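You operate a simulated robot arm through the tools that you are given. There is no shell and no other tool.

Carry out the task below with a simulated robot arm. There is one attempt and no reset: what you move stays moved.

TASK
Put things in order on the top of the steel bench. At the end: the white cloth stands where the tin (marked "WAX") stood; the tin from the top of the steel bench stands on top of the brown carton (marked "BULBS"); the yellow bulb stands where the blue cloth stood; the blue cloth stands where the white cloth stood; whatever was shut is shut again. Leave all else as you found it, and nothing knocked over.

Only the result counts: the job must be done as asked and must still hold three seconds after the hand-in. Knocking over, shifting, dropping, spilling or breaking anything else fails it. Flat cloth is picked up by pressing the open fingertips on it (5 to 10 N) and closing them slowly along it; thin cloth reads only 2 to 8 mm in the jaws.

THE ROBOT
A 7-joint arm with a two-finger parallel gripper, fixed in place. Base frame: the origin is at the foot of the arm, x ahead of it, y to its left, z up; the work surface is at about z = 0.9. Units: m, rad, N and s.
With the tool pointing down near the work surface it reaches from about 0.3 to 0.68 m from the base axis. Its first joint turns from -1.152 to 1.152 rad. Payload 1.57 kg.
Tool frame: the origin (TCP) lies between the finger pads and is the grasp point; the fingertips stand 0.03 m ahead of it; z points along the fingers, y is the line along which they close. Largest opening 0.11 m; finger width 0.024, thickness 0.012; the body of the gripper, 0.048 by 0.112 m, starts 0.078 m behind the TCP.
Orientation is that of the tool frame in the base frame, as [roll, pitch, yaw] about the fixed x, y, z axes, in that order (R = Rz(yaw) Ry(pitch) Rx(roll)). With the fingers straight down and closing along the base's y, the tool's x points along the base's -x, its y along +y and its z along -z.

THE INTERFACE
- The arm moves only by the tool drive_tool. Its arguments are lists of equal length, an entry for each row: "claw": the finger opening in m, from 0 to 0.11; "slide": the shift along the tool's x, y, z in units of 20 mm (1.0 is 20 mm), a list of three; "delta_rot": the turn, a rotation vector about the tool's x, y, z in units of 4 degrees (1.0 is 4 degrees), a list of three. In form: {"claw": [claw, ...], "slide": [[dx, dy, dz], ...], "delta_rot": [[ax, ay, az], ...]}. A call has 1 to 20 rows; each row shifts and turns the commanded pose from where the row before left it, along the tool's axes as they then stand. A call with a number of a shift or a turn outside -1 to 1 is refused whole. A row lasts 0.2 s, in which the tool goes at most 0.05 m and 0.15 rad; a call with a longer step from one row to the next is refused whole, and so is a gripper value outside its range. Where a pose cannot be reached the arm comes as near as it can. A force on the tool above 40 N (or 10 N above the force at the start of the call, whichever is more), or a blocked arm, ends the call early, and 0.2 s more pass. Each finger travels about 0.108 m/s and halts on what it meets, pressing with about 37 N; the grip force reading is that of the motor and also rises with nothing between the fingers. The clock runs only during rows and for 0.2 s after the last one: add rows that do not move to give the fingers time. The reply holds the time, the measured pose of the TCP, the force on the tool along the base axes, the opening and the grip force, in the units named above and with some noise, with the torque about the TCP (base axes, N m) and any sound that the robot's microphone picked up.
- Cameras (640 x 400 px; columns grow to the right, rows downward): "scene" is fixed at [0.1783, -0.4074, 1.4011]; the picture's right is [0.61, -0.79, 0.00], its down [-0.48, -0.37, -0.80] and it looks along [0.63, 0.49, -0.60] (base axes); focal length 280 px, centre (320, 200). "wrist" rides on the gripper at [0.07, 0.016, -0.141] in the tool frame; the picture's right is [-0.23, 0.97, 0.00], its down [-0.86, -0.20, -0.48] and it looks along [-0.47, -0.11, 0.88] (tool axes); focal length 222 px, centre (320, 200). There is no depth. A picture from a camera that has moved, and an enlarged one, comes with that camera's place and axes in the base frame and with its lens.
- camera(camera): a new picture of that camera. The clock stands still meanwhile.
- inspect(camera, box): a new picture of the part [left, top, right, bottom] of that camera's present view, enlarged. The clock stands still meanwhile.
- hand_in(): hands the job in; it is judged then, once.

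Places have to be worked out from the pictures, the camera data and where the tool is seen. Open the gripper and draw the arm clear of the work before you hand the job in, unless the task says otherwise.

The tools are called after "Request:" by a JSON object that holds its "op" and its "data". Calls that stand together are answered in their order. drive_tool: Moves the arm, as the interface text tells. Its arguments: {"type":"object","properties":{"claw":{"type":"array","items":{"type":"number"}},"slide":{"type":"array","items":{"type":"array","items":{"type":"number"}}},"delta_rot":{"type":"array","items":{"type":"array","items":{"type":"number"}}}},"required":["claw","slide","delta_rot"]} The other tools are called the same way: camera (camera) takes a picture; inspect (camera, box) takes an enlarged picture of a part of a camera's view; hand_in () hands the job in.

At the start:

```text
t: 0.0
eef_pos: [0.4263, 0.014, 1.2363]
tcp_rot: [-3.141, -0.001, -3.141]
force: [-0.4, 0.9, 1.0]
wrist_torque: [-0.04, -0.03, 0.01]
gripper_width: 0.1099
finger_force: 0.0
```

scene: 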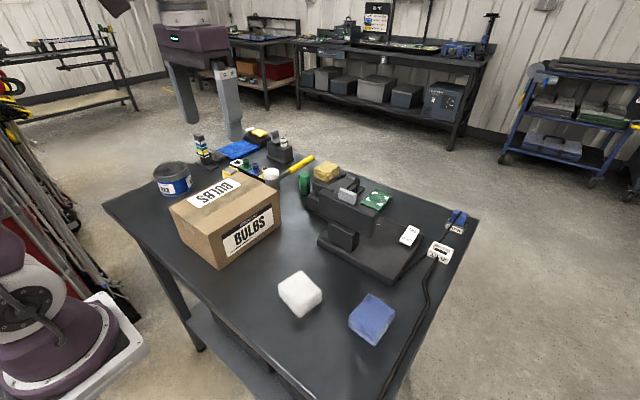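
wrist: 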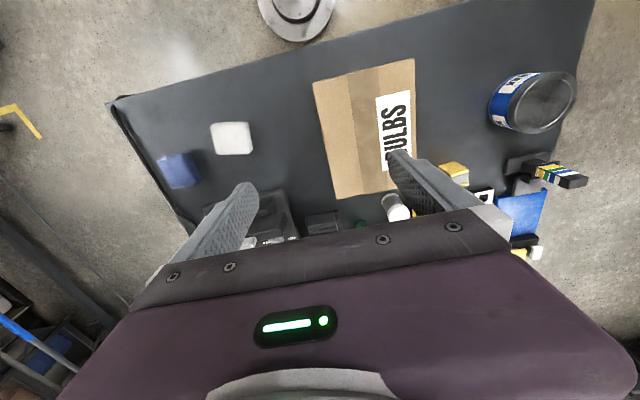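

The pictures show a tin at the back left of the bench, the carton, white and blue cloth blocks, and some clutter. I'll enlarge the views to identify everything before I move.

Request:
{"op": "inspect", "data": {"camera": "scene", "box": [100, 110, 300, 280]}}

Request:
{"op": "inspect", "data": {"camera": "scene", "box": [250, 140, 490, 360]}}

Request:
{"op": "inspect", "data": {"camera": "wrist", "box": [100, 40, 360, 260]}}

Request:
{"op": "inspect", "data": {"camera": "wrist", "box": [340, 40, 600, 280]}}

```text
2.35 times, centred on (200, 195) of scene
camera zoom: at [0.1783, -0.4074, 1.4011], right [0.61, -0.79, 0.0], down [-0.48, -0.37, -0.8], along [0.63, 0.49, -0.6], focal length 659 px, centre (602, 212)
```

zoom: 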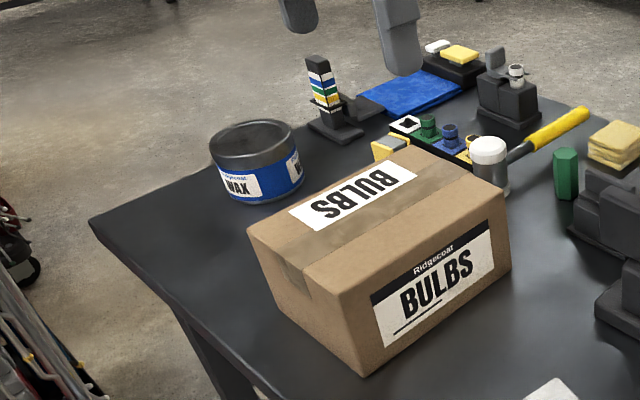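

```text
1.82 times, centred on (370, 250) of scene
camera zoom: at [0.1783, -0.4074, 1.4011], right [0.61, -0.79, 0.0], down [-0.48, -0.37, -0.8], along [0.63, 0.49, -0.6], focal length 510 px, centre (229, 109)
```

zoom: 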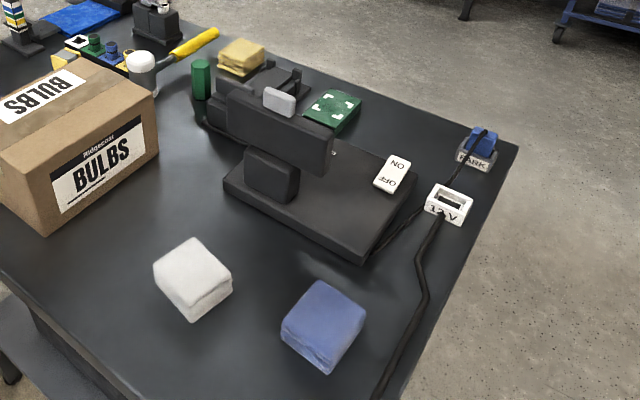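

```text
1.82 times, centred on (230, 150) of wrist
camera zoom: at [0.358, 0.0314, 1.378], right [0.23, 0.97, 0.0], down [0.86, -0.2, 0.48], along [0.47, -0.11, -0.88], focal length 404 px, centre (484, 291)
```

zoom: 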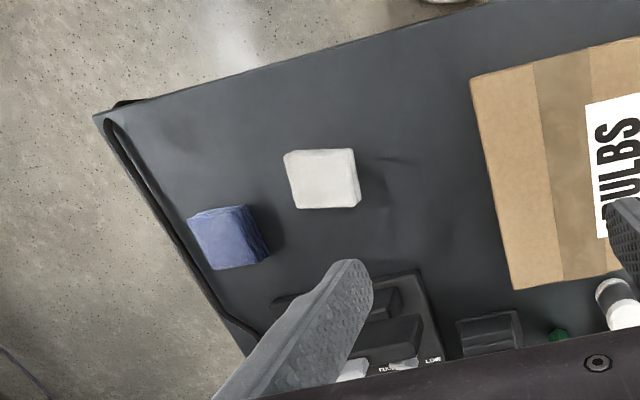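

```text
1.67 times, centred on (470, 160) of wrist
camera zoom: at [0.358, 0.0314, 1.378], right [0.23, 0.97, 0.0], down [0.86, -0.2, 0.48], along [0.47, -0.11, -0.88], focal length 370 px, centre (70, 267)
```

zoom: 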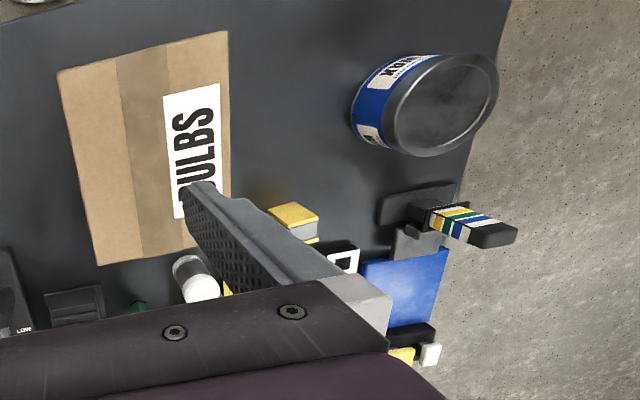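

I haven't identified the yellow bulb yet. I'll zoom in on the small items behind the carton.

Request:
{"op": "inspect", "data": {"camera": "scene", "box": [215, 120, 325, 195]}}

Request:
{"op": "inspect", "data": {"camera": "scene", "box": [290, 145, 410, 230]}}

Request:
{"op": "inspect", "data": {"camera": "scene", "box": [140, 125, 240, 205]}}

Request:
{"op": "inspect", "data": {"camera": "scene", "box": [390, 190, 490, 280]}}

```text
5.33 times, centred on (270, 158) of scene
camera zoom: at [0.1783, -0.4074, 1.4011], right [0.61, -0.79, 0.0], down [-0.48, -0.37, -0.8], along [0.63, 0.49, -0.6], focal length 1495 px, centre (587, 427)
```

zoom: 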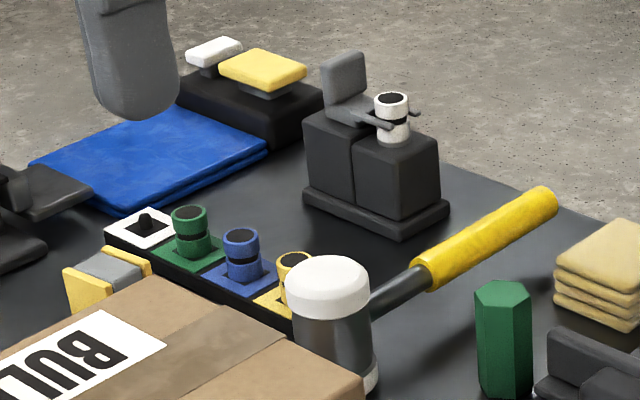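

```text
4.71 times, centred on (350, 188) of scene
camera zoom: at [0.1783, -0.4074, 1.4011], right [0.61, -0.79, 0.0], down [-0.48, -0.37, -0.8], along [0.63, 0.49, -0.6], focal length 1319 px, centre (179, 259)
```

zoom: 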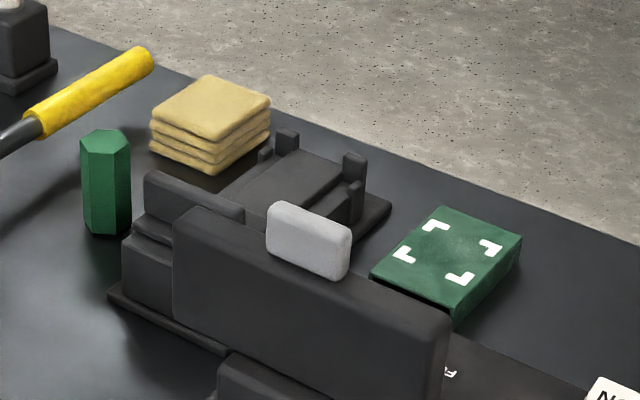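

```text
5.00 times, centred on (190, 165) of scene
camera zoom: at [0.1783, -0.4074, 1.4011], right [0.61, -0.79, 0.0], down [-0.48, -0.37, -0.8], along [0.63, 0.49, -0.6], focal length 1401 px, centre (970, 375)
```

zoom: 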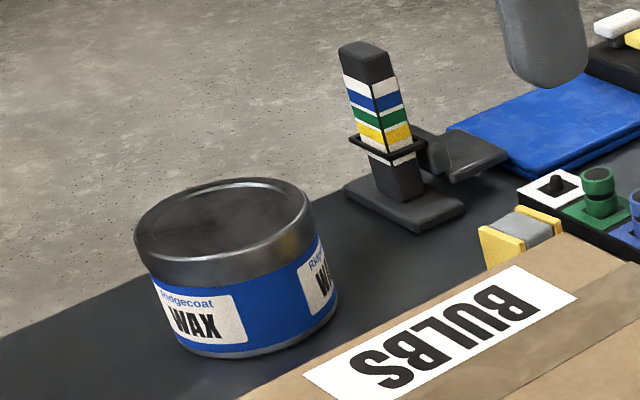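

```text
4.44 times, centred on (440, 235) of scene
camera zoom: at [0.1783, -0.4074, 1.4011], right [0.61, -0.79, 0.0], down [-0.48, -0.37, -0.8], along [0.63, 0.49, -0.6], focal length 1246 px, centre (-213, 44)
```

zoom: 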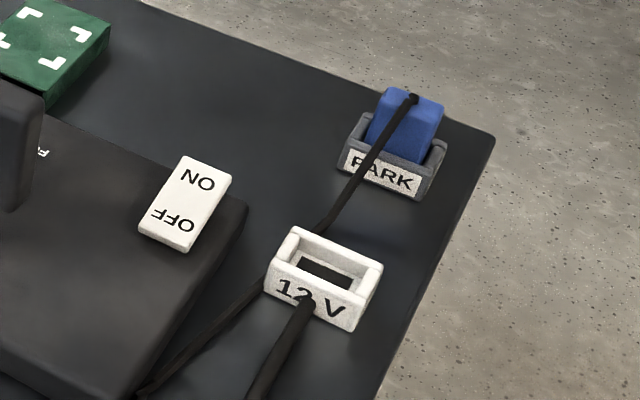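

The yellow bulb isn't visible anywhere, so it's probably in something shut, most likely the carton marked BULBS. I'll look at the carton closely to see how it opens.

Request:
{"op": "inspect", "data": {"camera": "scene", "box": [160, 160, 290, 275]}}

Request:
{"op": "inspect", "data": {"camera": "wrist", "box": [300, 50, 430, 210]}}

Request:
{"op": "inspect", "data": {"camera": "wrist", "box": [470, 50, 600, 140]}}

Request:
{"op": "inspect", "data": {"camera": "scene", "box": [0, 180, 300, 400]}}

```text
3.48 times, centred on (225, 218) of scene
camera zoom: at [0.1783, -0.4074, 1.4011], right [0.61, -0.79, 0.0], down [-0.48, -0.37, -0.8], along [0.63, 0.49, -0.6], focal length 975 px, centre (650, 139)
```

zoom: 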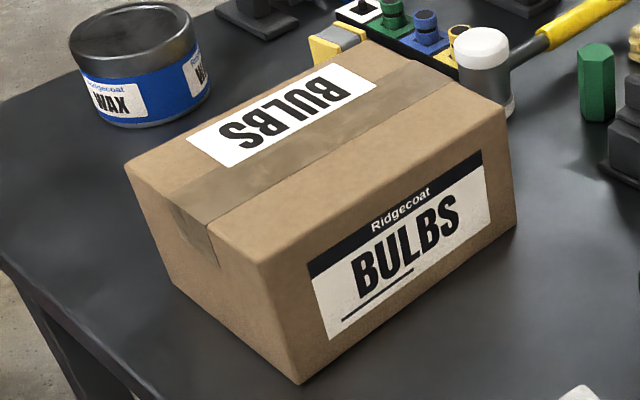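

```text
2.50 times, centred on (365, 130) of wrist
camera zoom: at [0.358, 0.0314, 1.378], right [0.23, 0.97, 0.0], down [0.86, -0.2, 0.48], along [0.47, -0.11, -0.88], focal length 555 px, centre (208, 375)
```

zoom: 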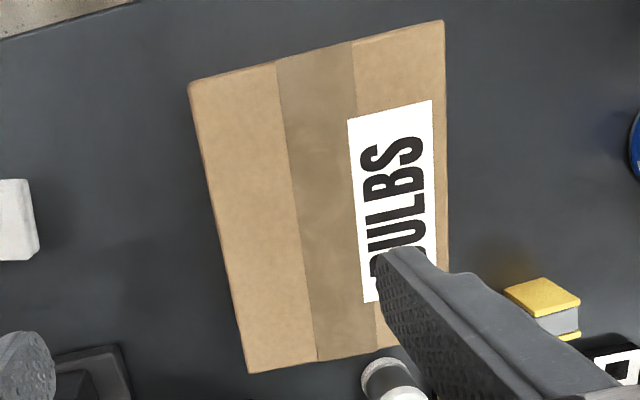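

```text
4.44 times, centred on (535, 95) of wrist
camera zoom: at [0.358, 0.0314, 1.378], right [0.23, 0.97, 0.0], down [0.86, -0.2, 0.48], along [0.47, -0.11, -0.88], focal length 987 px, centre (-636, 667)
```

zoom: 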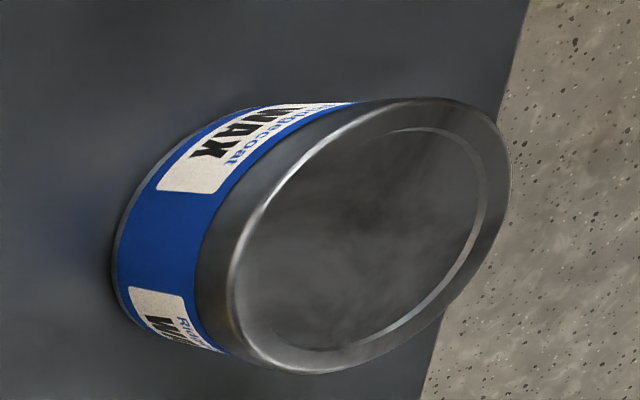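

```text
1.82 times, centred on (150, 290) of scene
camera zoom: at [0.1783, -0.4074, 1.4011], right [0.61, -0.79, 0.0], down [-0.48, -0.37, -0.8], along [0.63, 0.49, -0.6], focal length 510 px, centre (629, 36)
```

zoom: 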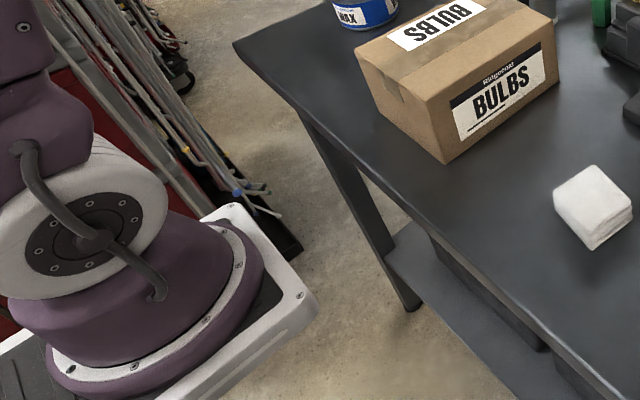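

The tin has a flat lid, the carton is taped shut, and a dark machine stands in the middle. The bulb could be hidden in or behind any of them, so I'll move the tool high over the right side and use the wrist camera from there.

Request:
{"op": "drive_tool", "data": {"claw": [0.11, 0.11, 0.11, 0.11, 0.11, 0.11, 0.11, 0.11, 0.11, 0.11, 0.11, 0.11], "slide": [[-0.3, -0.9, -0.2], [-0.3, -0.9, -0.2], [-0.3, -0.9, -0.2], [-0.3, -0.9, -0.2], [-0.3, -0.9, -0.2], [-0.3, -0.9, -0.2], [-0.3, -0.9, 0], [-0.3, -0.9, 0], [-0.3, -0.9, 0], [-0.3, -0.9, 0], [-0.3, -0.9, 0], [-0.3, -0.9, 0]], "delta_rot": [[0, 0, 0], [0, 0, 0], [0, 0, 0], [0, 0, 0], [0, 0, 0], [0, 0, 0], [0, 0, 0], [0, 0, 0], [0, 0, 0], [0, 0, 0], [0, 0, 0], [0, 0, 0]]}}

Request:
{"op": "camera", "data": {"camera": "wrist"}}

Request:
{"op": "camera", "data": {"camera": "scene"}}

```text
t: 2.6
eef_pos: [0.4982, -0.202, 1.2598]
tcp_rot: [-3.141, 0.0, -3.141]
force: [-0.8, -0.3, 0.0]
wrist_torque: [0.05, 0.01, 0.01]
gripper_width: 0.1101
finger_force: 0.1
```

```text
taken
camera wrist: at [0.4295, -0.1848, 1.4019], right [0.23, 0.97, 0.0], down [0.85, -0.2, 0.48], along [0.47, -0.11, -0.88], focal length 222 px, centre (320, 200)
```

wrist: 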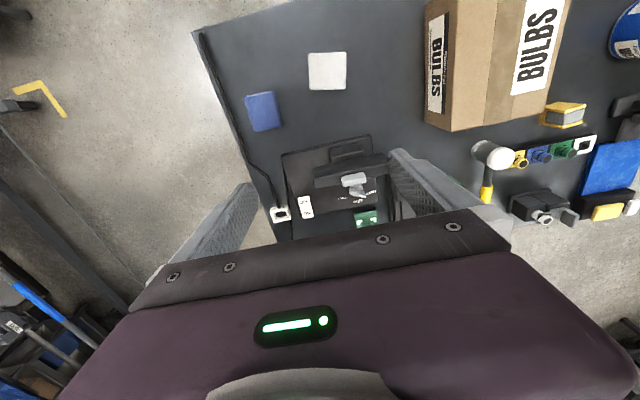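

```text
taken
```

scene: 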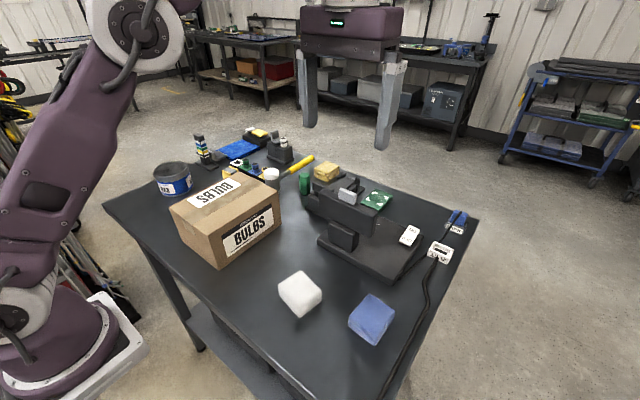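

The wrist view now shows the machine and the right side. I'll enlarge it to check the machine and the spots behind the carton.

Request:
{"op": "inspect", "data": {"camera": "wrist", "box": [240, 80, 420, 250]}}

Request:
{"op": "inspect", "data": {"camera": "wrist", "box": [460, 60, 640, 240]}}

Request:
{"op": "inspect", "data": {"camera": "scene", "box": [300, 165, 460, 290]}}

```text
2.35 times, centred on (330, 165) of wrist
camera zoom: at [0.4295, -0.1848, 1.4019], right [0.23, 0.97, 0.0], down [0.85, -0.2, 0.48], along [0.47, -0.11, -0.88], focal length 523 px, centre (296, 282)
```

zoom: 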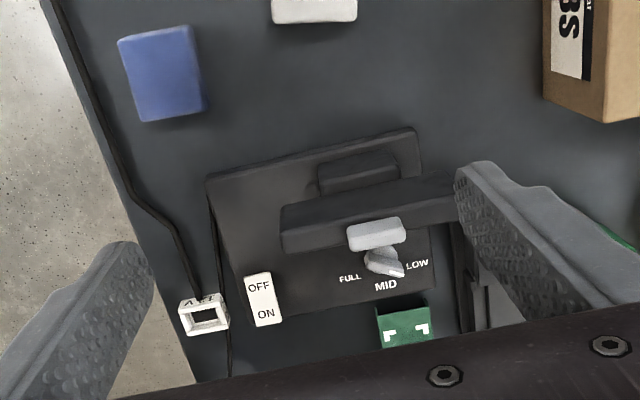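

```text
2.22 times, centred on (550, 150) of wrist
camera zoom: at [0.4295, -0.1848, 1.4019], right [0.23, 0.97, 0.0], down [0.85, -0.2, 0.48], along [0.47, -0.11, -0.88], focal length 494 px, centre (-191, 311)
```

zoom: 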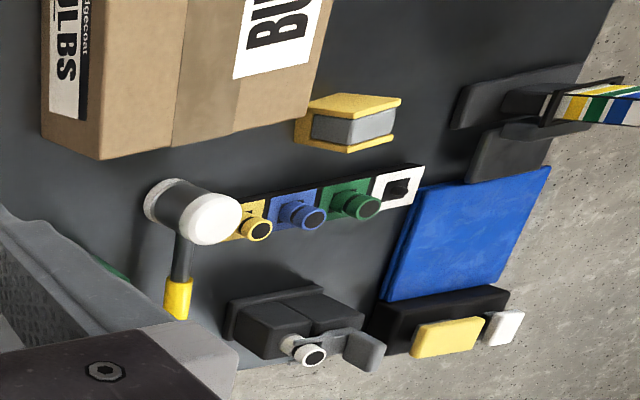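

```text
3.20 times, centred on (380, 228) of scene
camera zoom: at [0.1783, -0.4075, 1.4011], right [0.61, -0.79, 0.0], down [-0.48, -0.37, -0.8], along [0.63, 0.49, -0.6], focal length 897 px, centre (128, 112)
```

zoom: 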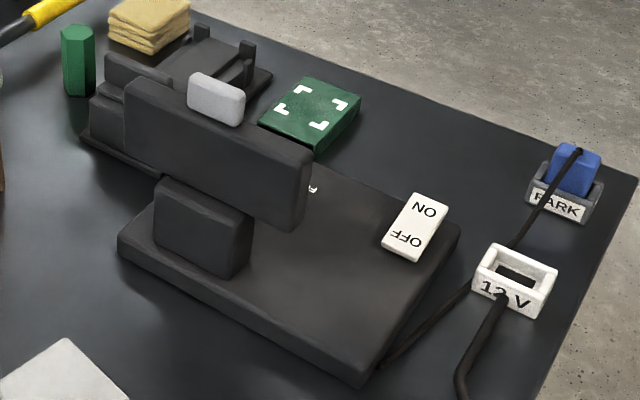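

The machine only has a lamp bar, a switch and a knob, and there's no bulb on it. I'll lower the wrist camera over the two cloth blocks to see what they are.

Request:
{"op": "drive_tool", "data": {"claw": [0.11, 0.11, 0.11, 0.11, 0.11, 0.11, 0.11, 0.11, 0.11, 0.11], "slide": [[0.3, -0.2, 0.9], [0.3, -0.2, 0.9], [0.3, -0.2, 0.9], [0.3, -0.2, 0.9], [0.3, -0.2, 0.9], [0.3, -0.2, 0.9], [0.3, -0.2, 0.9], [0.3, -0.2, 0.9], [0, 0, 0], [0, 0, 0]], "delta_rot": [[0, 0, 0], [0, 0, 0], [0, 0, 0], [0, 0, 0], [0, 0, 0], [0, 0, 0], [0, 0, 0], [0, 0, 0], [0, 0, 0], [0, 0, 0]]}}

Request:
{"op": "camera", "data": {"camera": "wrist"}}

```text
t: 4.8
eef_pos: [0.4503, -0.2345, 1.1165]
tcp_rot: [3.141, 0.0, 3.142]
force: [0.1, -0.3, 0.0]
wrist_torque: [-0.04, 0.02, -0.01]
gripper_width: 0.11
finger_force: 0.0
```

```text
taken
camera wrist: at [0.3821, -0.2167, 1.2577], right [0.23, 0.97, 0.0], down [0.86, -0.2, 0.48], along [0.47, -0.11, -0.88], focal length 222 px, centre (320, 200)
```

wrist: 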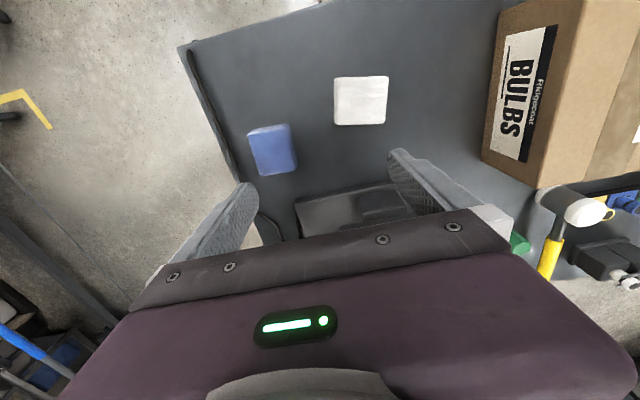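

The camera is closer to both blocks now. I'll enlarge them for detail.

Request:
{"op": "inspect", "data": {"camera": "wrist", "box": [230, 60, 410, 190]}}

Request:
{"op": "inspect", "data": {"camera": "scene", "box": [260, 250, 410, 355]}}

Request:
{"op": "inspect", "data": {"camera": "wrist", "box": [470, 0, 640, 200]}}

```text
3.08 times, centred on (320, 125) of wrist
camera zoom: at [0.3821, -0.2167, 1.2577], right [0.23, 0.97, 0.0], down [0.86, -0.2, 0.48], along [0.47, -0.11, -0.88], focal length 684 px, centre (320, 431)
```

zoom: 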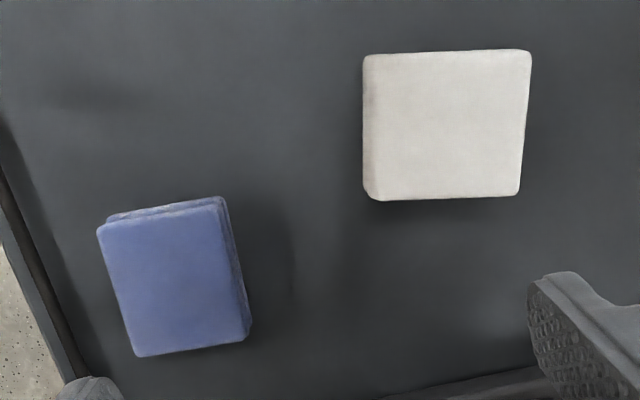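

```text
3.81 times, centred on (335, 302) of scene
camera zoom: at [0.1783, -0.4074, 1.4011], right [0.61, -0.79, 0.0], down [-0.48, -0.37, -0.8], along [0.63, 0.49, -0.6], focal length 1068 px, centre (263, -190)
```

zoom: 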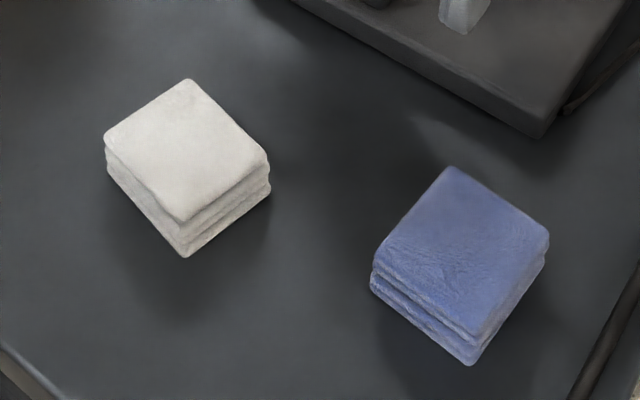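

```text
2.00 times, centred on (555, 100) of wrist
camera zoom: at [0.3821, -0.2167, 1.2577], right [0.23, 0.97, 0.0], down [0.86, -0.2, 0.48], along [0.47, -0.11, -0.88], focal length 444 px, centre (-150, 400)
```

zoom: 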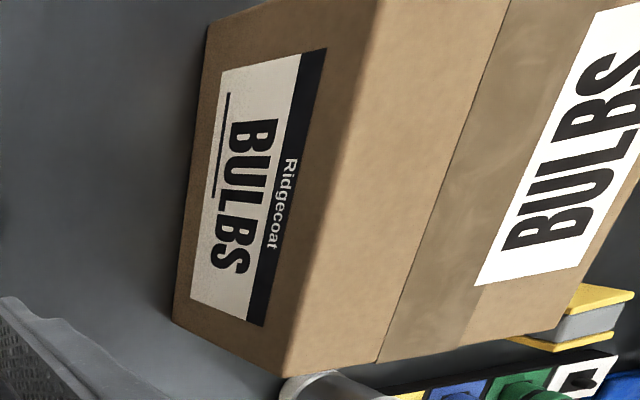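

Both blocks are three-layer folded cloths. The carton spans roughly x 0.36–0.56, y 0.02–0.17 and is about 0.106 m tall. Next I'll move toward the carton and tin and look at their tops from close by.

Request:
{"op": "drive_tool", "data": {"claw": [0.11, 0.11, 0.11, 0.11, 0.11, 0.11, 0.11, 0.11, 0.11, 0.11, 0.11, 0.11, 0.11, 0.11, 0.11, 0.11, 0.11], "slide": [[0, 0, -1], [0, 0, -1], [0, 0, -1], [0, 0, -1], [0, 1, -1], [0, 1, 0], [0, 1, 0], [0, 1, 0], [0, 1, 0], [0, 1, 0], [0, 1, 0], [0, 1, 0], [0, 1, 0], [0, 1, 0], [0, 1, 0], [0, 1, 0], [0, 0, 0]], "delta_rot": [[0, 0, 0], [0, 0, 0], [0, 0, 0], [0, 0, 0], [0, 0, 0], [0, 0, 0], [0, 0, 0], [0, 0, 0], [0, 0, 0], [0, 0, 0], [0, 0, 0], [0, 0, 0], [0, 0, 0], [0, 0, 0], [0, 0, 0], [0, 0, 0], [0, 0, 0]]}}

Request:
{"op": "camera", "data": {"camera": "wrist"}}

```text
t: 8.4
eef_pos: [0.4499, 0.0065, 1.2163]
tcp_rot: [-3.141, 0.0, 3.141]
force: [-0.4, 0.4, -0.1]
wrist_torque: [0.01, 0.0, -0.01]
gripper_width: 0.11
finger_force: 0.0
```

```text
taken
camera wrist: at [0.3822, 0.024, 1.3579], right [0.23, 0.97, 0.0], down [0.86, -0.2, 0.48], along [0.47, -0.11, -0.88], focal length 222 px, centre (320, 200)
```

wrist: 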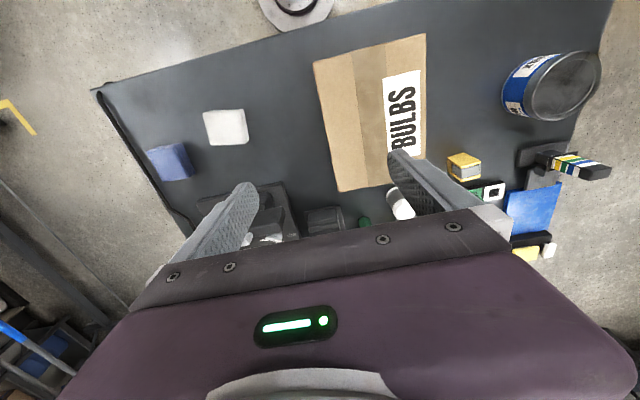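

Now I'll carry on to the tin side, staying high enough to clear the carton top at about 1.006.

Request:
{"op": "drive_tool", "data": {"claw": [0.11, 0.11, 0.11, 0.11, 0.11, 0.11, 0.11, 0.11, 0.11, 0.11, 0.11, 0.11, 0.11, 0.11, 0.11, 0.11, 0.11, 0.11], "slide": [[0, 1, 0], [0, 1, 0], [0, 1, 0], [0, 1, 0], [0, 1, 0], [0, 1, 0], [0, 1, 0], [0, 1, 0], [0, 1, 0], [0, 1, 0], [0, 1, 0], [0, 1, 0], [0, 1, 0], [0, 1, 0], [0, 1, 0], [0, 1, 0], [0, 1, 0], [0, 0, 0]], "delta_rot": [[0, 0, 0], [0, 0, 0], [0, 0, 0], [0, 0, 0], [0, 0, 0], [0, 0, 0], [0, 0, 0], [0, 0, 0], [0, 0, 0], [0, 0, 0], [0, 0, 0], [0, 0, 0], [0, 0, 0], [0, 0, 0], [0, 0, 0], [0, 0, 0], [0, 0, 0], [0, 0, 0]]}}

Request:
{"op": "camera", "data": {"camera": "wrist"}}

Request:
{"op": "camera", "data": {"camera": "scene"}}

```text
t: 12.2
eef_pos: [0.4486, 0.3418, 1.2155]
tcp_rot: [-3.136, 0.005, -3.132]
force: [0.4, -0.3, -0.6]
wrist_torque: [0.01, 0.02, -0.01]
gripper_width: 0.1098
finger_force: 0.0
out of reach, approached as far as the arm can: row 17
```

```text
taken
camera wrist: at [0.3799, 0.3604, 1.3568], right [0.22, 0.98, -0.01], down [0.86, -0.19, 0.48], along [0.47, -0.11, -0.88], focal length 222 px, centre (320, 200)
```

wrist: 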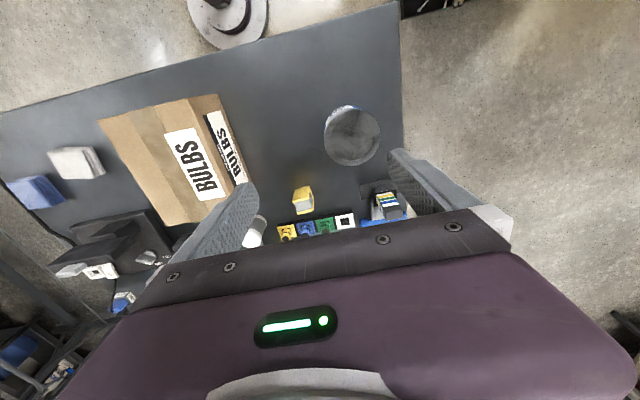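

```text
taken
```

scene: 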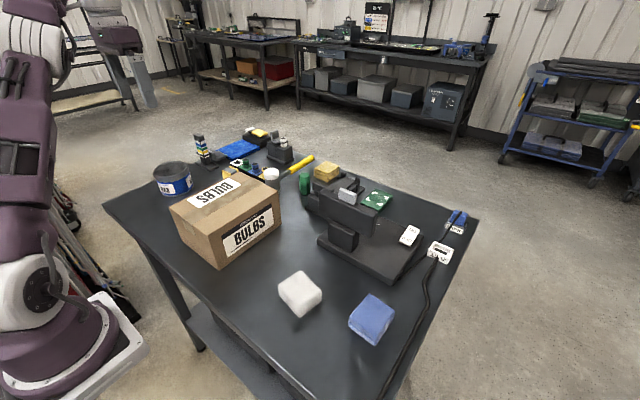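

From here I can see the tin from above and the carton's far side. I'll enlarge the tin, the carton and the small objects behind.

Request:
{"op": "inspect", "data": {"camera": "wrist", "box": [300, 85, 410, 185]}}

Request:
{"op": "inspect", "data": {"camera": "wrist", "box": [90, 80, 270, 240]}}

Request:
{"op": "inspect", "data": {"camera": "wrist", "box": [260, 175, 430, 245]}}

```text
4.00 times, centred on (355, 135) of wrist
camera zoom: at [0.3799, 0.3604, 1.3568], right [0.22, 0.98, -0.01], down [0.86, -0.19, 0.48], along [0.47, -0.11, -0.88], focal length 888 px, centre (180, 460)
```

zoom: 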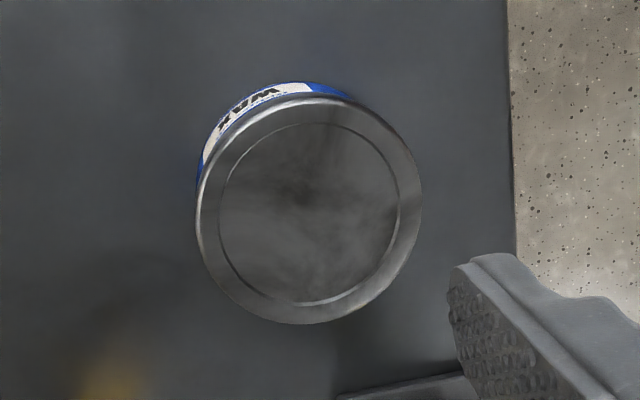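

```text
2.50 times, centred on (180, 160) of wrist
camera zoom: at [0.3799, 0.3604, 1.3568], right [0.22, 0.98, -0.01], down [0.86, -0.19, 0.48], along [0.47, -0.11, -0.88], focal length 555 px, centre (670, 300)
```

zoom: 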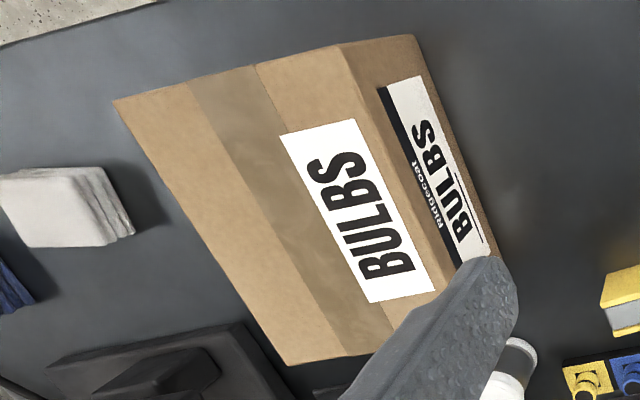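

```text
3.76 times, centred on (345, 210) of wrist
camera zoom: at [0.3799, 0.3604, 1.3568], right [0.22, 0.98, -0.01], down [0.86, -0.19, 0.48], along [0.47, -0.11, -0.88], focal length 836 px, centre (226, 162)
```

zoom: 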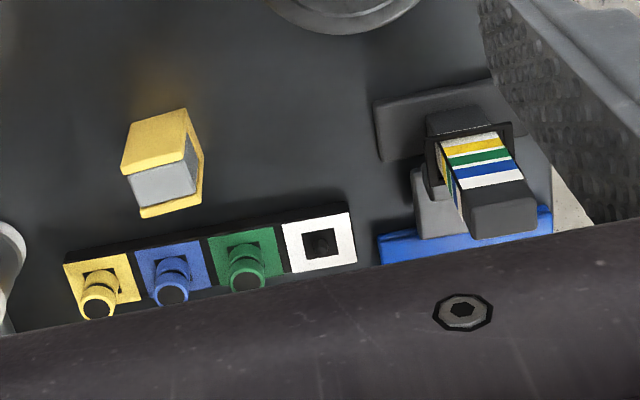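

There's a yellow and grey object near (0.60, 0.27) that I should look at more closely. It might be the bulb or its box, so I'll bring the camera nearer.

Request:
{"op": "drive_tool", "data": {"claw": [0.11, 0.11, 0.11, 0.11, 0.11, 0.11, 0.11], "slide": [[-0.6, -0.9, 0.6], [-0.6, -0.9, 0.6], [-0.6, -0.9, 0.6], [-0.6, -0.9, 0.6], [-0.6, -0.5, 0.6], [-0.5, 0, 0.6], [0, 0, 0]], "delta_rot": [[0, 0, 0], [0, 0, 0], [0, 0, 0], [0, 0, 0], [0, 0, 0], [0, 0, 0], [0, 0, 0]]}}

Request:
{"op": "camera", "data": {"camera": "wrist"}}

```text
t: 13.8
eef_pos: [0.52, 0.2634, 1.1443]
tcp_rot: [-3.14, -0.001, -3.141]
force: [0.4, 0.0, -0.1]
wrist_torque: [0.04, -0.04, 0.01]
gripper_width: 0.1102
finger_force: 0.0
```

```text
taken
camera wrist: at [0.4516, 0.2814, 1.2857], right [0.23, 0.97, 0.0], down [0.86, -0.2, 0.48], along [0.47, -0.11, -0.88], focal length 222 px, centre (320, 200)
```

wrist: 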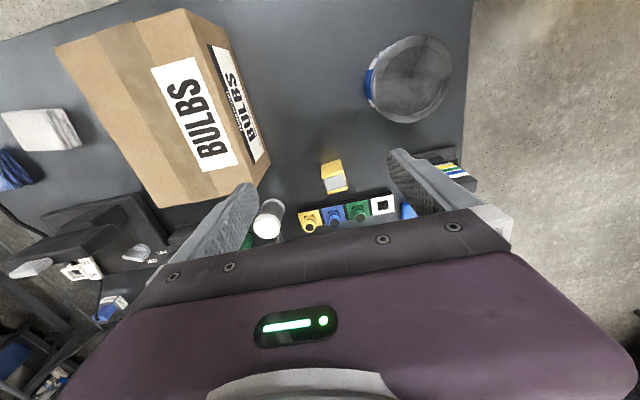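

Request:
{"op": "inspect", "data": {"camera": "wrist", "box": [250, 140, 430, 245]}}

Request:
{"op": "inspect", "data": {"camera": "wrist", "box": [310, 150, 360, 200]}}

Request:
{"op": "inspect", "data": {"camera": "scene", "box": [215, 145, 275, 195]}}

Request:
{"op": "inspect", "data": {"camera": "wrist", "box": [340, 20, 480, 140]}}

```text
3.56 times, centred on (340, 192) of wrist
camera zoom: at [0.4516, 0.2814, 1.2857], right [0.23, 0.97, 0.0], down [0.86, -0.2, 0.48], along [0.47, -0.11, -0.88], focal length 790 px, centre (249, 227)
```

zoom: 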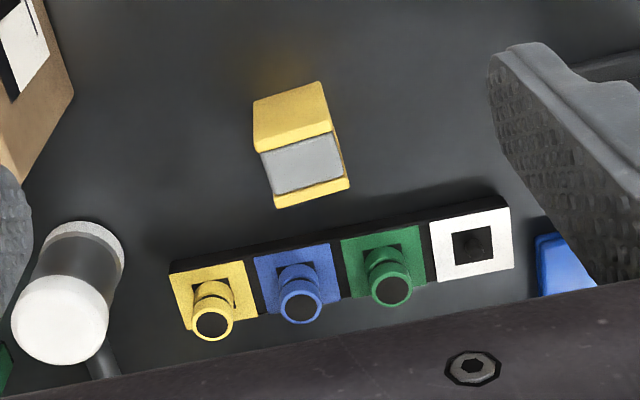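

```text
8.00 times, centred on (335, 175) of wrist
camera zoom: at [0.4516, 0.2814, 1.2857], right [0.23, 0.97, 0.0], down [0.86, -0.2, 0.48], along [0.47, -0.11, -0.88], focal length 1777 px, centre (200, 400)
```

zoom: 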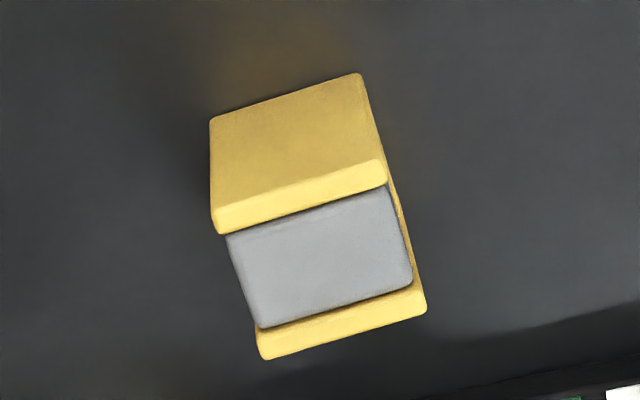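

```text
8.00 times, centred on (245, 170) of scene
camera zoom: at [0.1783, -0.4074, 1.4011], right [0.61, -0.79, 0.0], down [-0.48, -0.37, -0.8], along [0.63, 0.49, -0.6], focal length 2242 px, centre (920, 440)
```

zoom: 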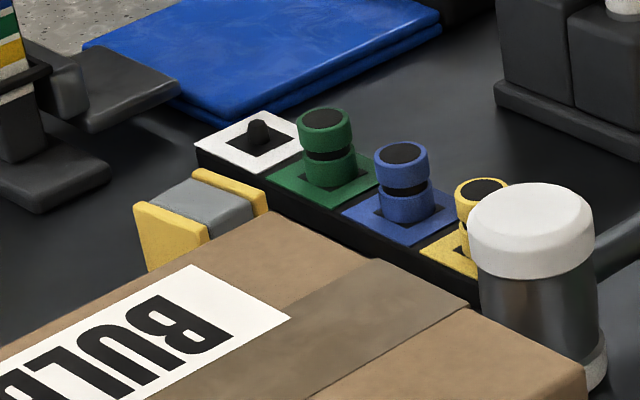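

```text
3.33 times, centred on (410, 80) of wrist
camera zoom: at [0.4516, 0.2814, 1.2857], right [0.23, 0.97, 0.0], down [0.86, -0.2, 0.48], along [0.47, -0.11, -0.88], focal length 740 px, centre (20, 600)
```

zoom: 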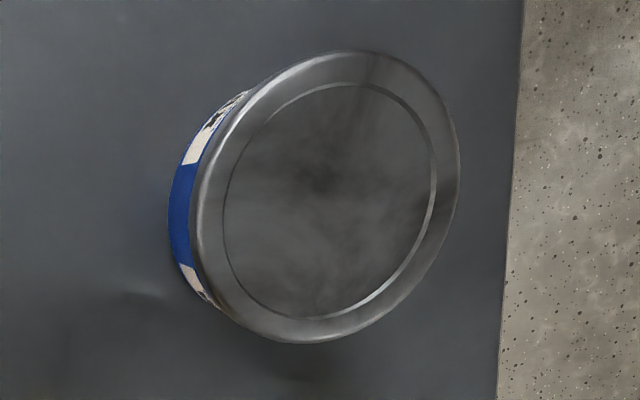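

The yellow and grey thing is a small bobbin or magnet block, not a bulb. The tin lid's centre is about (0.479, 0.393), its top z is about 0.97 and its diameter about 0.097. I'll look closely at the carton's tape seam to see whether the carton opens.

Request:
{"op": "inspect", "data": {"camera": "scene", "box": [165, 195, 225, 245]}}

Request:
{"op": "inspect", "data": {"camera": "scene", "box": [215, 165, 290, 225]}}

Request:
{"op": "inspect", "data": {"camera": "wrist", "box": [50, 0, 280, 215]}}

Request:
{"op": "inspect", "data": {"camera": "scene", "box": [150, 155, 200, 200]}}

```text
8.00 times, centred on (195, 220) of scene
camera zoom: at [0.1783, -0.4074, 1.4011], right [0.61, -0.79, 0.0], down [-0.48, -0.37, -0.8], along [0.63, 0.49, -0.6], focal length 2242 px, centre (1320, 40)
```

zoom: 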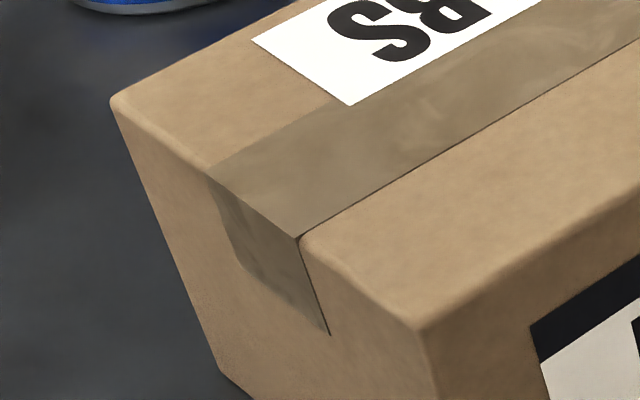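

```text
6.67 times, centred on (252, 195) of scene
camera zoom: at [0.1783, -0.4074, 1.4011], right [0.61, -0.79, 0.0], down [-0.48, -0.37, -0.8], along [0.63, 0.49, -0.6], focal length 1868 px, centre (770, 233)
```

zoom: 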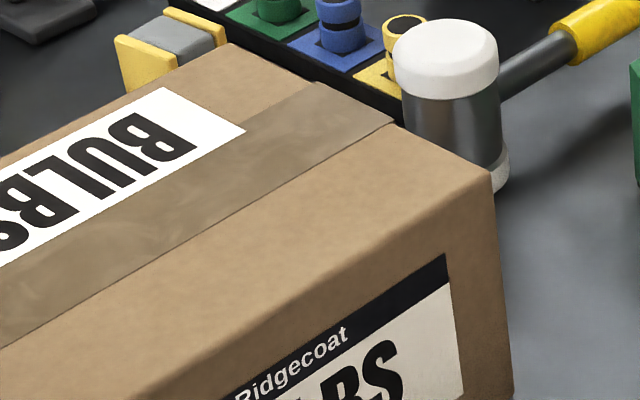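

```text
1.86 times, centred on (165, 108) of wrist
camera zoom: at [0.4516, 0.2814, 1.2857], right [0.23, 0.97, 0.0], down [0.86, -0.2, 0.48], along [0.47, -0.11, -0.88], focal length 413 px, centre (608, 372)
```

zoom: 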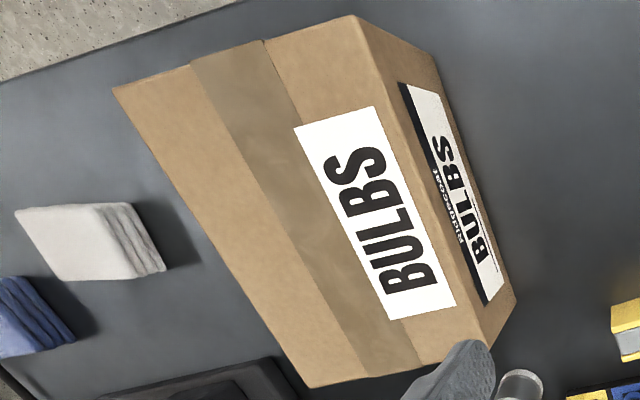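

```text
8.89 times, centred on (175, 178) of scene
camera zoom: at [0.1783, -0.4074, 1.4011], right [0.61, -0.79, 0.0], down [-0.48, -0.37, -0.8], along [0.63, 0.49, -0.6], focal length 2491 px, centre (1609, 400)
```

zoom: 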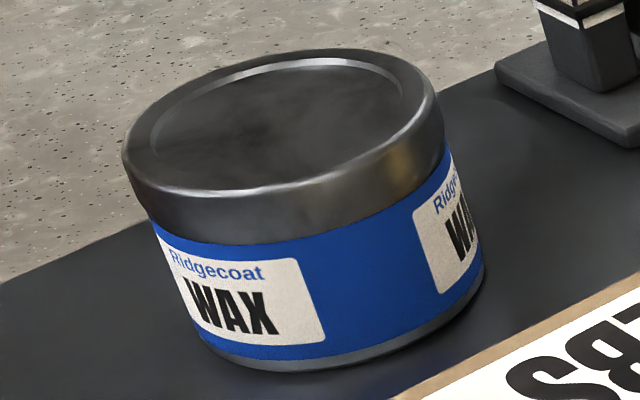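

The carton is sealed with tape and has no open flap edge. The tin has a slightly overhanging lid about 2 cm deep, and two views agree on its centre at (0.480, 0.394). The bulb may be under that lid, so I'll move over the tin with the fingers open and stay above it for now.

Request:
{"op": "drive_tool", "data": {"claw": [0.11, 0.11, 0.11, 0.11, 0.11, 0.11, 0.11, 0.11], "slide": [[0.3, 0.95, 0.5], [0.3, 0.95, 0.5], [0.3, 0.95, 0.5], [0.3, 0.95, 0.5], [0.3, 0.95, 0.5], [0.3, 0.95, 0.5], [0.3, 0.85, 0.5], [0, 0, 0]], "delta_rot": [[0, 0, 0], [0, 0, 0], [0, 0, 0], [0, 0, 0], [0, 0, 0], [0, 0, 0], [0, 0, 0], [0, 0, 0]]}}

Request:
{"op": "camera", "data": {"camera": "wrist"}}

Request:
{"op": "camera", "data": {"camera": "scene"}}

```text
t: 15.6
eef_pos: [0.4777, 0.395, 1.0742]
tcp_rot: [3.141, 0.0, -3.14]
force: [-0.7, 0.4, 0.1]
wrist_torque: [0.01, 0.01, 0.0]
gripper_width: 0.1099
finger_force: 0.1
```

```text
taken
camera wrist: at [0.4091, 0.4123, 1.216], right [0.23, 0.97, 0.0], down [0.85, -0.2, 0.48], along [0.47, -0.11, -0.88], focal length 222 px, centre (320, 200)
```

wrist: 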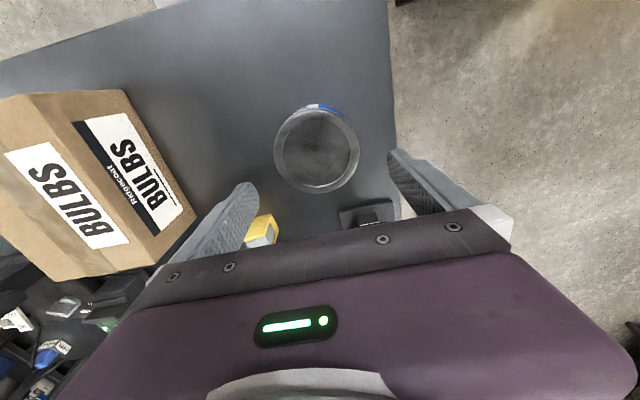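

```text
taken
```

scene: 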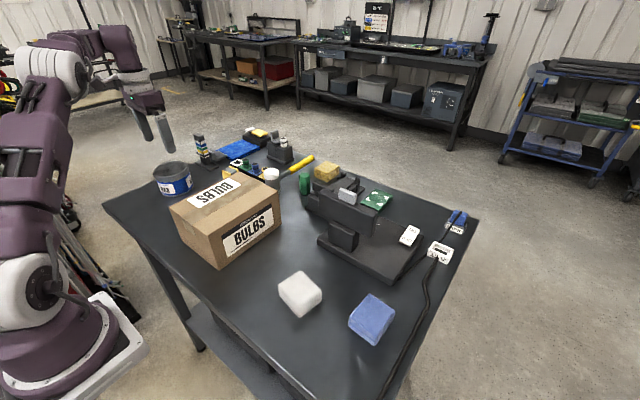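

The tin lid is centred between the fingers at about (0.478, 0.393). I'll descend until only the lid rim sits between the fingertips, then check.

Request:
{"op": "drive_tool", "data": {"claw": [0.11, 0.11, 0.11, 0.11, 0.11, 0.11, 0.11, 0.11], "slide": [[0, -0.1, 0.6], [0, 0, 0.6], [0, 0, 0.6], [0, 0, 0.6], [0, 0, 0.6], [0, 0, 0.6], [0, 0, 0.5], [0, 0, 0]], "delta_rot": [[0, 0, 0], [0, 0, 0], [0, 0, 0], [0, 0, 0], [0, 0, 0], [0, 0, 0], [0, 0, 0], [0, 0, 0]]}}

Request:
{"op": "camera", "data": {"camera": "wrist"}}

Request:
{"op": "inspect", "data": {"camera": "scene", "box": [130, 110, 230, 210]}}

```text
t: 17.4
eef_pos: [0.4779, 0.3932, 0.992]
tcp_rot: [-3.141, -0.002, 3.141]
force: [-0.2, 0.3, -0.1]
wrist_torque: [0.01, 0.0, -0.01]
gripper_width: 0.1099
finger_force: 0.0
```

```text
taken
camera wrist: at [0.4096, 0.4102, 1.1338], right [0.23, 0.97, 0.0], down [0.86, -0.2, 0.48], along [0.47, -0.11, -0.88], focal length 222 px, centre (320, 200)
```

wrist: 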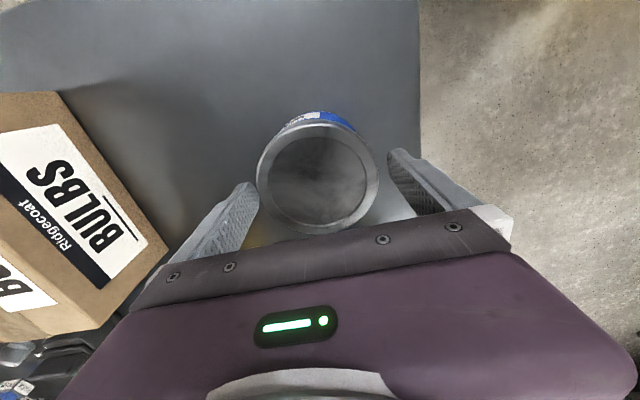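

```text
4.00 times, centred on (180, 160) of scene
camera zoom: at [0.1783, -0.4074, 1.4011], right [0.61, -0.79, 0.0], down [-0.48, -0.37, -0.8], along [0.63, 0.49, -0.6], focal length 1121 px, centre (880, 360)
```

zoom: 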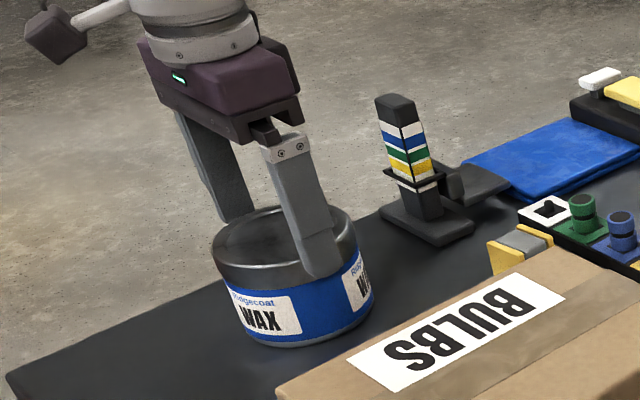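

The fingers straddle the lid with clear gaps on both sides. I'll lower 9 mm so the tips sit on the lid skirt only, then close gently.

Request:
{"op": "drive_tool", "data": {"claw": [0.11, 0.11, 0.105, 0.1, 0.096, 0.092, 0.088, 0.088, 0.088], "slide": [[0, 0, 0.45], [0, 0, 0], [0, 0, 0], [0, 0, 0], [0, 0, 0], [0, 0, 0], [0, 0, 0], [0, 0, 0], [0, 0, 0]], "delta_rot": [[0, 0, 0], [0, 0, 0], [0, 0, 0], [0, 0, 0], [0, 0, 0], [0, 0, 0], [0, 0, 0], [0, 0, 0], [0, 0, 0]]}}

Request:
{"op": "camera", "data": {"camera": "wrist"}}

Request:
{"op": "inspect", "data": {"camera": "scene", "box": [130, 110, 230, 210]}}

```text
t: 19.4
eef_pos: [0.478, 0.3924, 0.983]
tcp_rot: [-3.14, 0.001, 3.141]
force: [1.0, -0.2, 0.5]
wrist_torque: [-0.07, -0.07, -0.02]
gripper_width: 0.0957
finger_force: 37.4
```

```text
taken
camera wrist: at [0.4096, 0.4102, 1.1251], right [0.23, 0.97, 0.0], down [0.86, -0.2, 0.48], along [0.47, -0.11, -0.88], focal length 222 px, centre (320, 200)
```

wrist: 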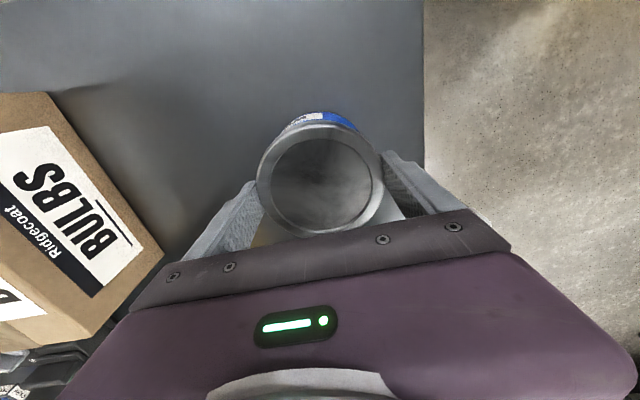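

```text
4.00 times, centred on (180, 160) of scene
camera zoom: at [0.1783, -0.4074, 1.4011], right [0.61, -0.79, 0.0], down [-0.48, -0.37, -0.8], along [0.63, 0.49, -0.6], focal length 1121 px, centre (880, 360)
```

zoom: 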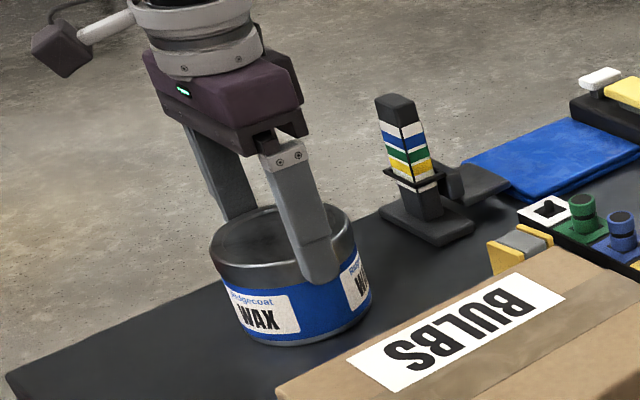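

Gripped at 0.0957 m, which is the lid diameter. I'll lift slowly by about 2 cm to see whether only the lid comes up or the whole tin.

Request:
{"op": "drive_tool", "data": {"claw": [0.088, 0.088, 0.088, 0.088, 0.088, 0.088, 0.088, 0.088, 0.088], "slide": [[0, 0, -0.15], [0, 0, -0.15], [0, 0, -0.15], [0, 0, -0.15], [0, 0, -0.15], [0, 0, -0.15], [0, 0, -0.15], [0, 0, 0], [0, 0, 0]], "delta_rot": [[0, 0, 0], [0, 0, 0], [0, 0, 0], [0, 0, 0], [0, 0, 0], [0, 0, 0], [0, 0, 0], [0, 0, 0], [0, 0, 0]]}}

Request:
{"op": "inspect", "data": {"camera": "scene", "box": [130, 110, 230, 210]}}

Request:
{"op": "camera", "data": {"camera": "wrist"}}

```text
t: 21.4
eef_pos: [0.4787, 0.3928, 1.0041]
tcp_rot: [3.141, 0.001, 3.141]
force: [0.4, 0.0, -3.0]
wrist_torque: [0.05, 0.04, 0.01]
gripper_width: 0.0958
finger_force: 37.4
```

```text
4.00 times, centred on (180, 160) of scene
camera zoom: at [0.1784, -0.4074, 1.4011], right [0.61, -0.79, 0.0], down [-0.48, -0.37, -0.8], along [0.63, 0.49, -0.6], focal length 1121 px, centre (880, 360)
```

zoom: 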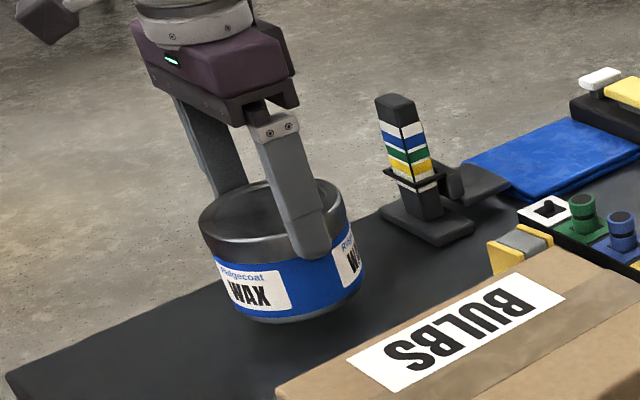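

```text
taken
camera wrist: at [0.41, 0.4107, 1.1459], right [0.23, 0.97, 0.0], down [0.86, -0.2, 0.48], along [0.47, -0.11, -0.88], focal length 222 px, centre (320, 200)
```

wrist: 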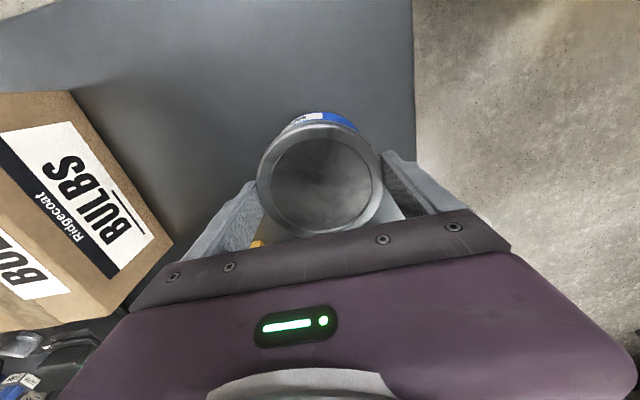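

The whole tin came up at about 3 N, roughly 0.3 kg, so the lid doesn't pull off. I'll set it back where it stood, release, and keep looking for the bulb before I commit to any order.

Request:
{"op": "drive_tool", "data": {"claw": [0.088, 0.088, 0.088, 0.088, 0.088, 0.088, 0.088, 0.088, 0.096, 0.104, 0.11, 0.11], "slide": [[0, 0, 0.2], [0, 0, 0.2], [0, 0, 0.2], [0, 0, 0.2], [0, 0, 0.15], [0, 0, 0.1], [0, 0, 0], [0, 0, 0], [0, 0, 0], [0, 0, 0], [0, 0, 0], [0, 0, 0]], "delta_rot": [[0, 0, 0], [0, 0, 0], [0, 0, 0], [0, 0, 0], [0, 0, 0], [0, 0, 0], [0, 0, 0], [0, 0, 0], [0, 0, 0], [0, 0, 0], [0, 0, 0], [0, 0, 0]]}}

Request:
{"op": "inspect", "data": {"camera": "scene", "box": [130, 110, 230, 210]}}

Request:
{"op": "inspect", "data": {"camera": "scene", "box": [290, 150, 380, 230]}}

```text
t: 24.0
eef_pos: [0.4779, 0.3922, 0.9828]
tcp_rot: [3.141, 0.001, -3.139]
force: [0.1, 0.0, 0.1]
wrist_torque: [0.0, -0.04, 0.01]
gripper_width: 0.1098
finger_force: 0.1
```

```text
4.00 times, centred on (180, 160) of scene
camera zoom: at [0.1783, -0.4074, 1.4011], right [0.61, -0.79, 0.0], down [-0.48, -0.37, -0.8], along [0.63, 0.49, -0.6], focal length 1121 px, centre (880, 360)
```

zoom: 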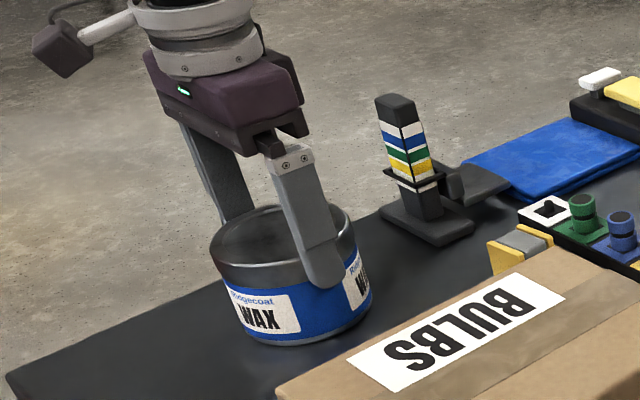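

```text
5.00 times, centred on (335, 190) of scene
camera zoom: at [0.1783, -0.4074, 1.4011], right [0.61, -0.79, 0.0], down [-0.48, -0.37, -0.8], along [0.63, 0.49, -0.6], focal length 1401 px, centre (245, 250)
```

zoom: 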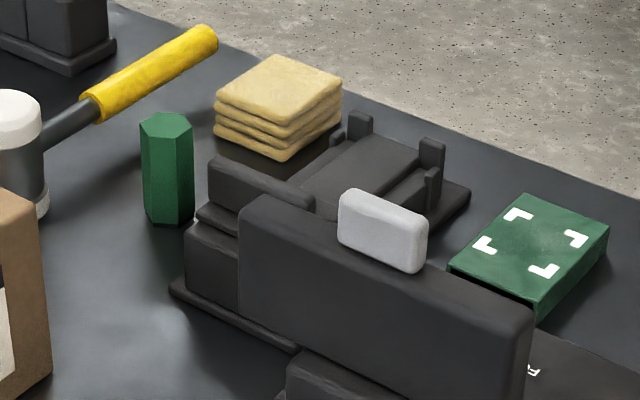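

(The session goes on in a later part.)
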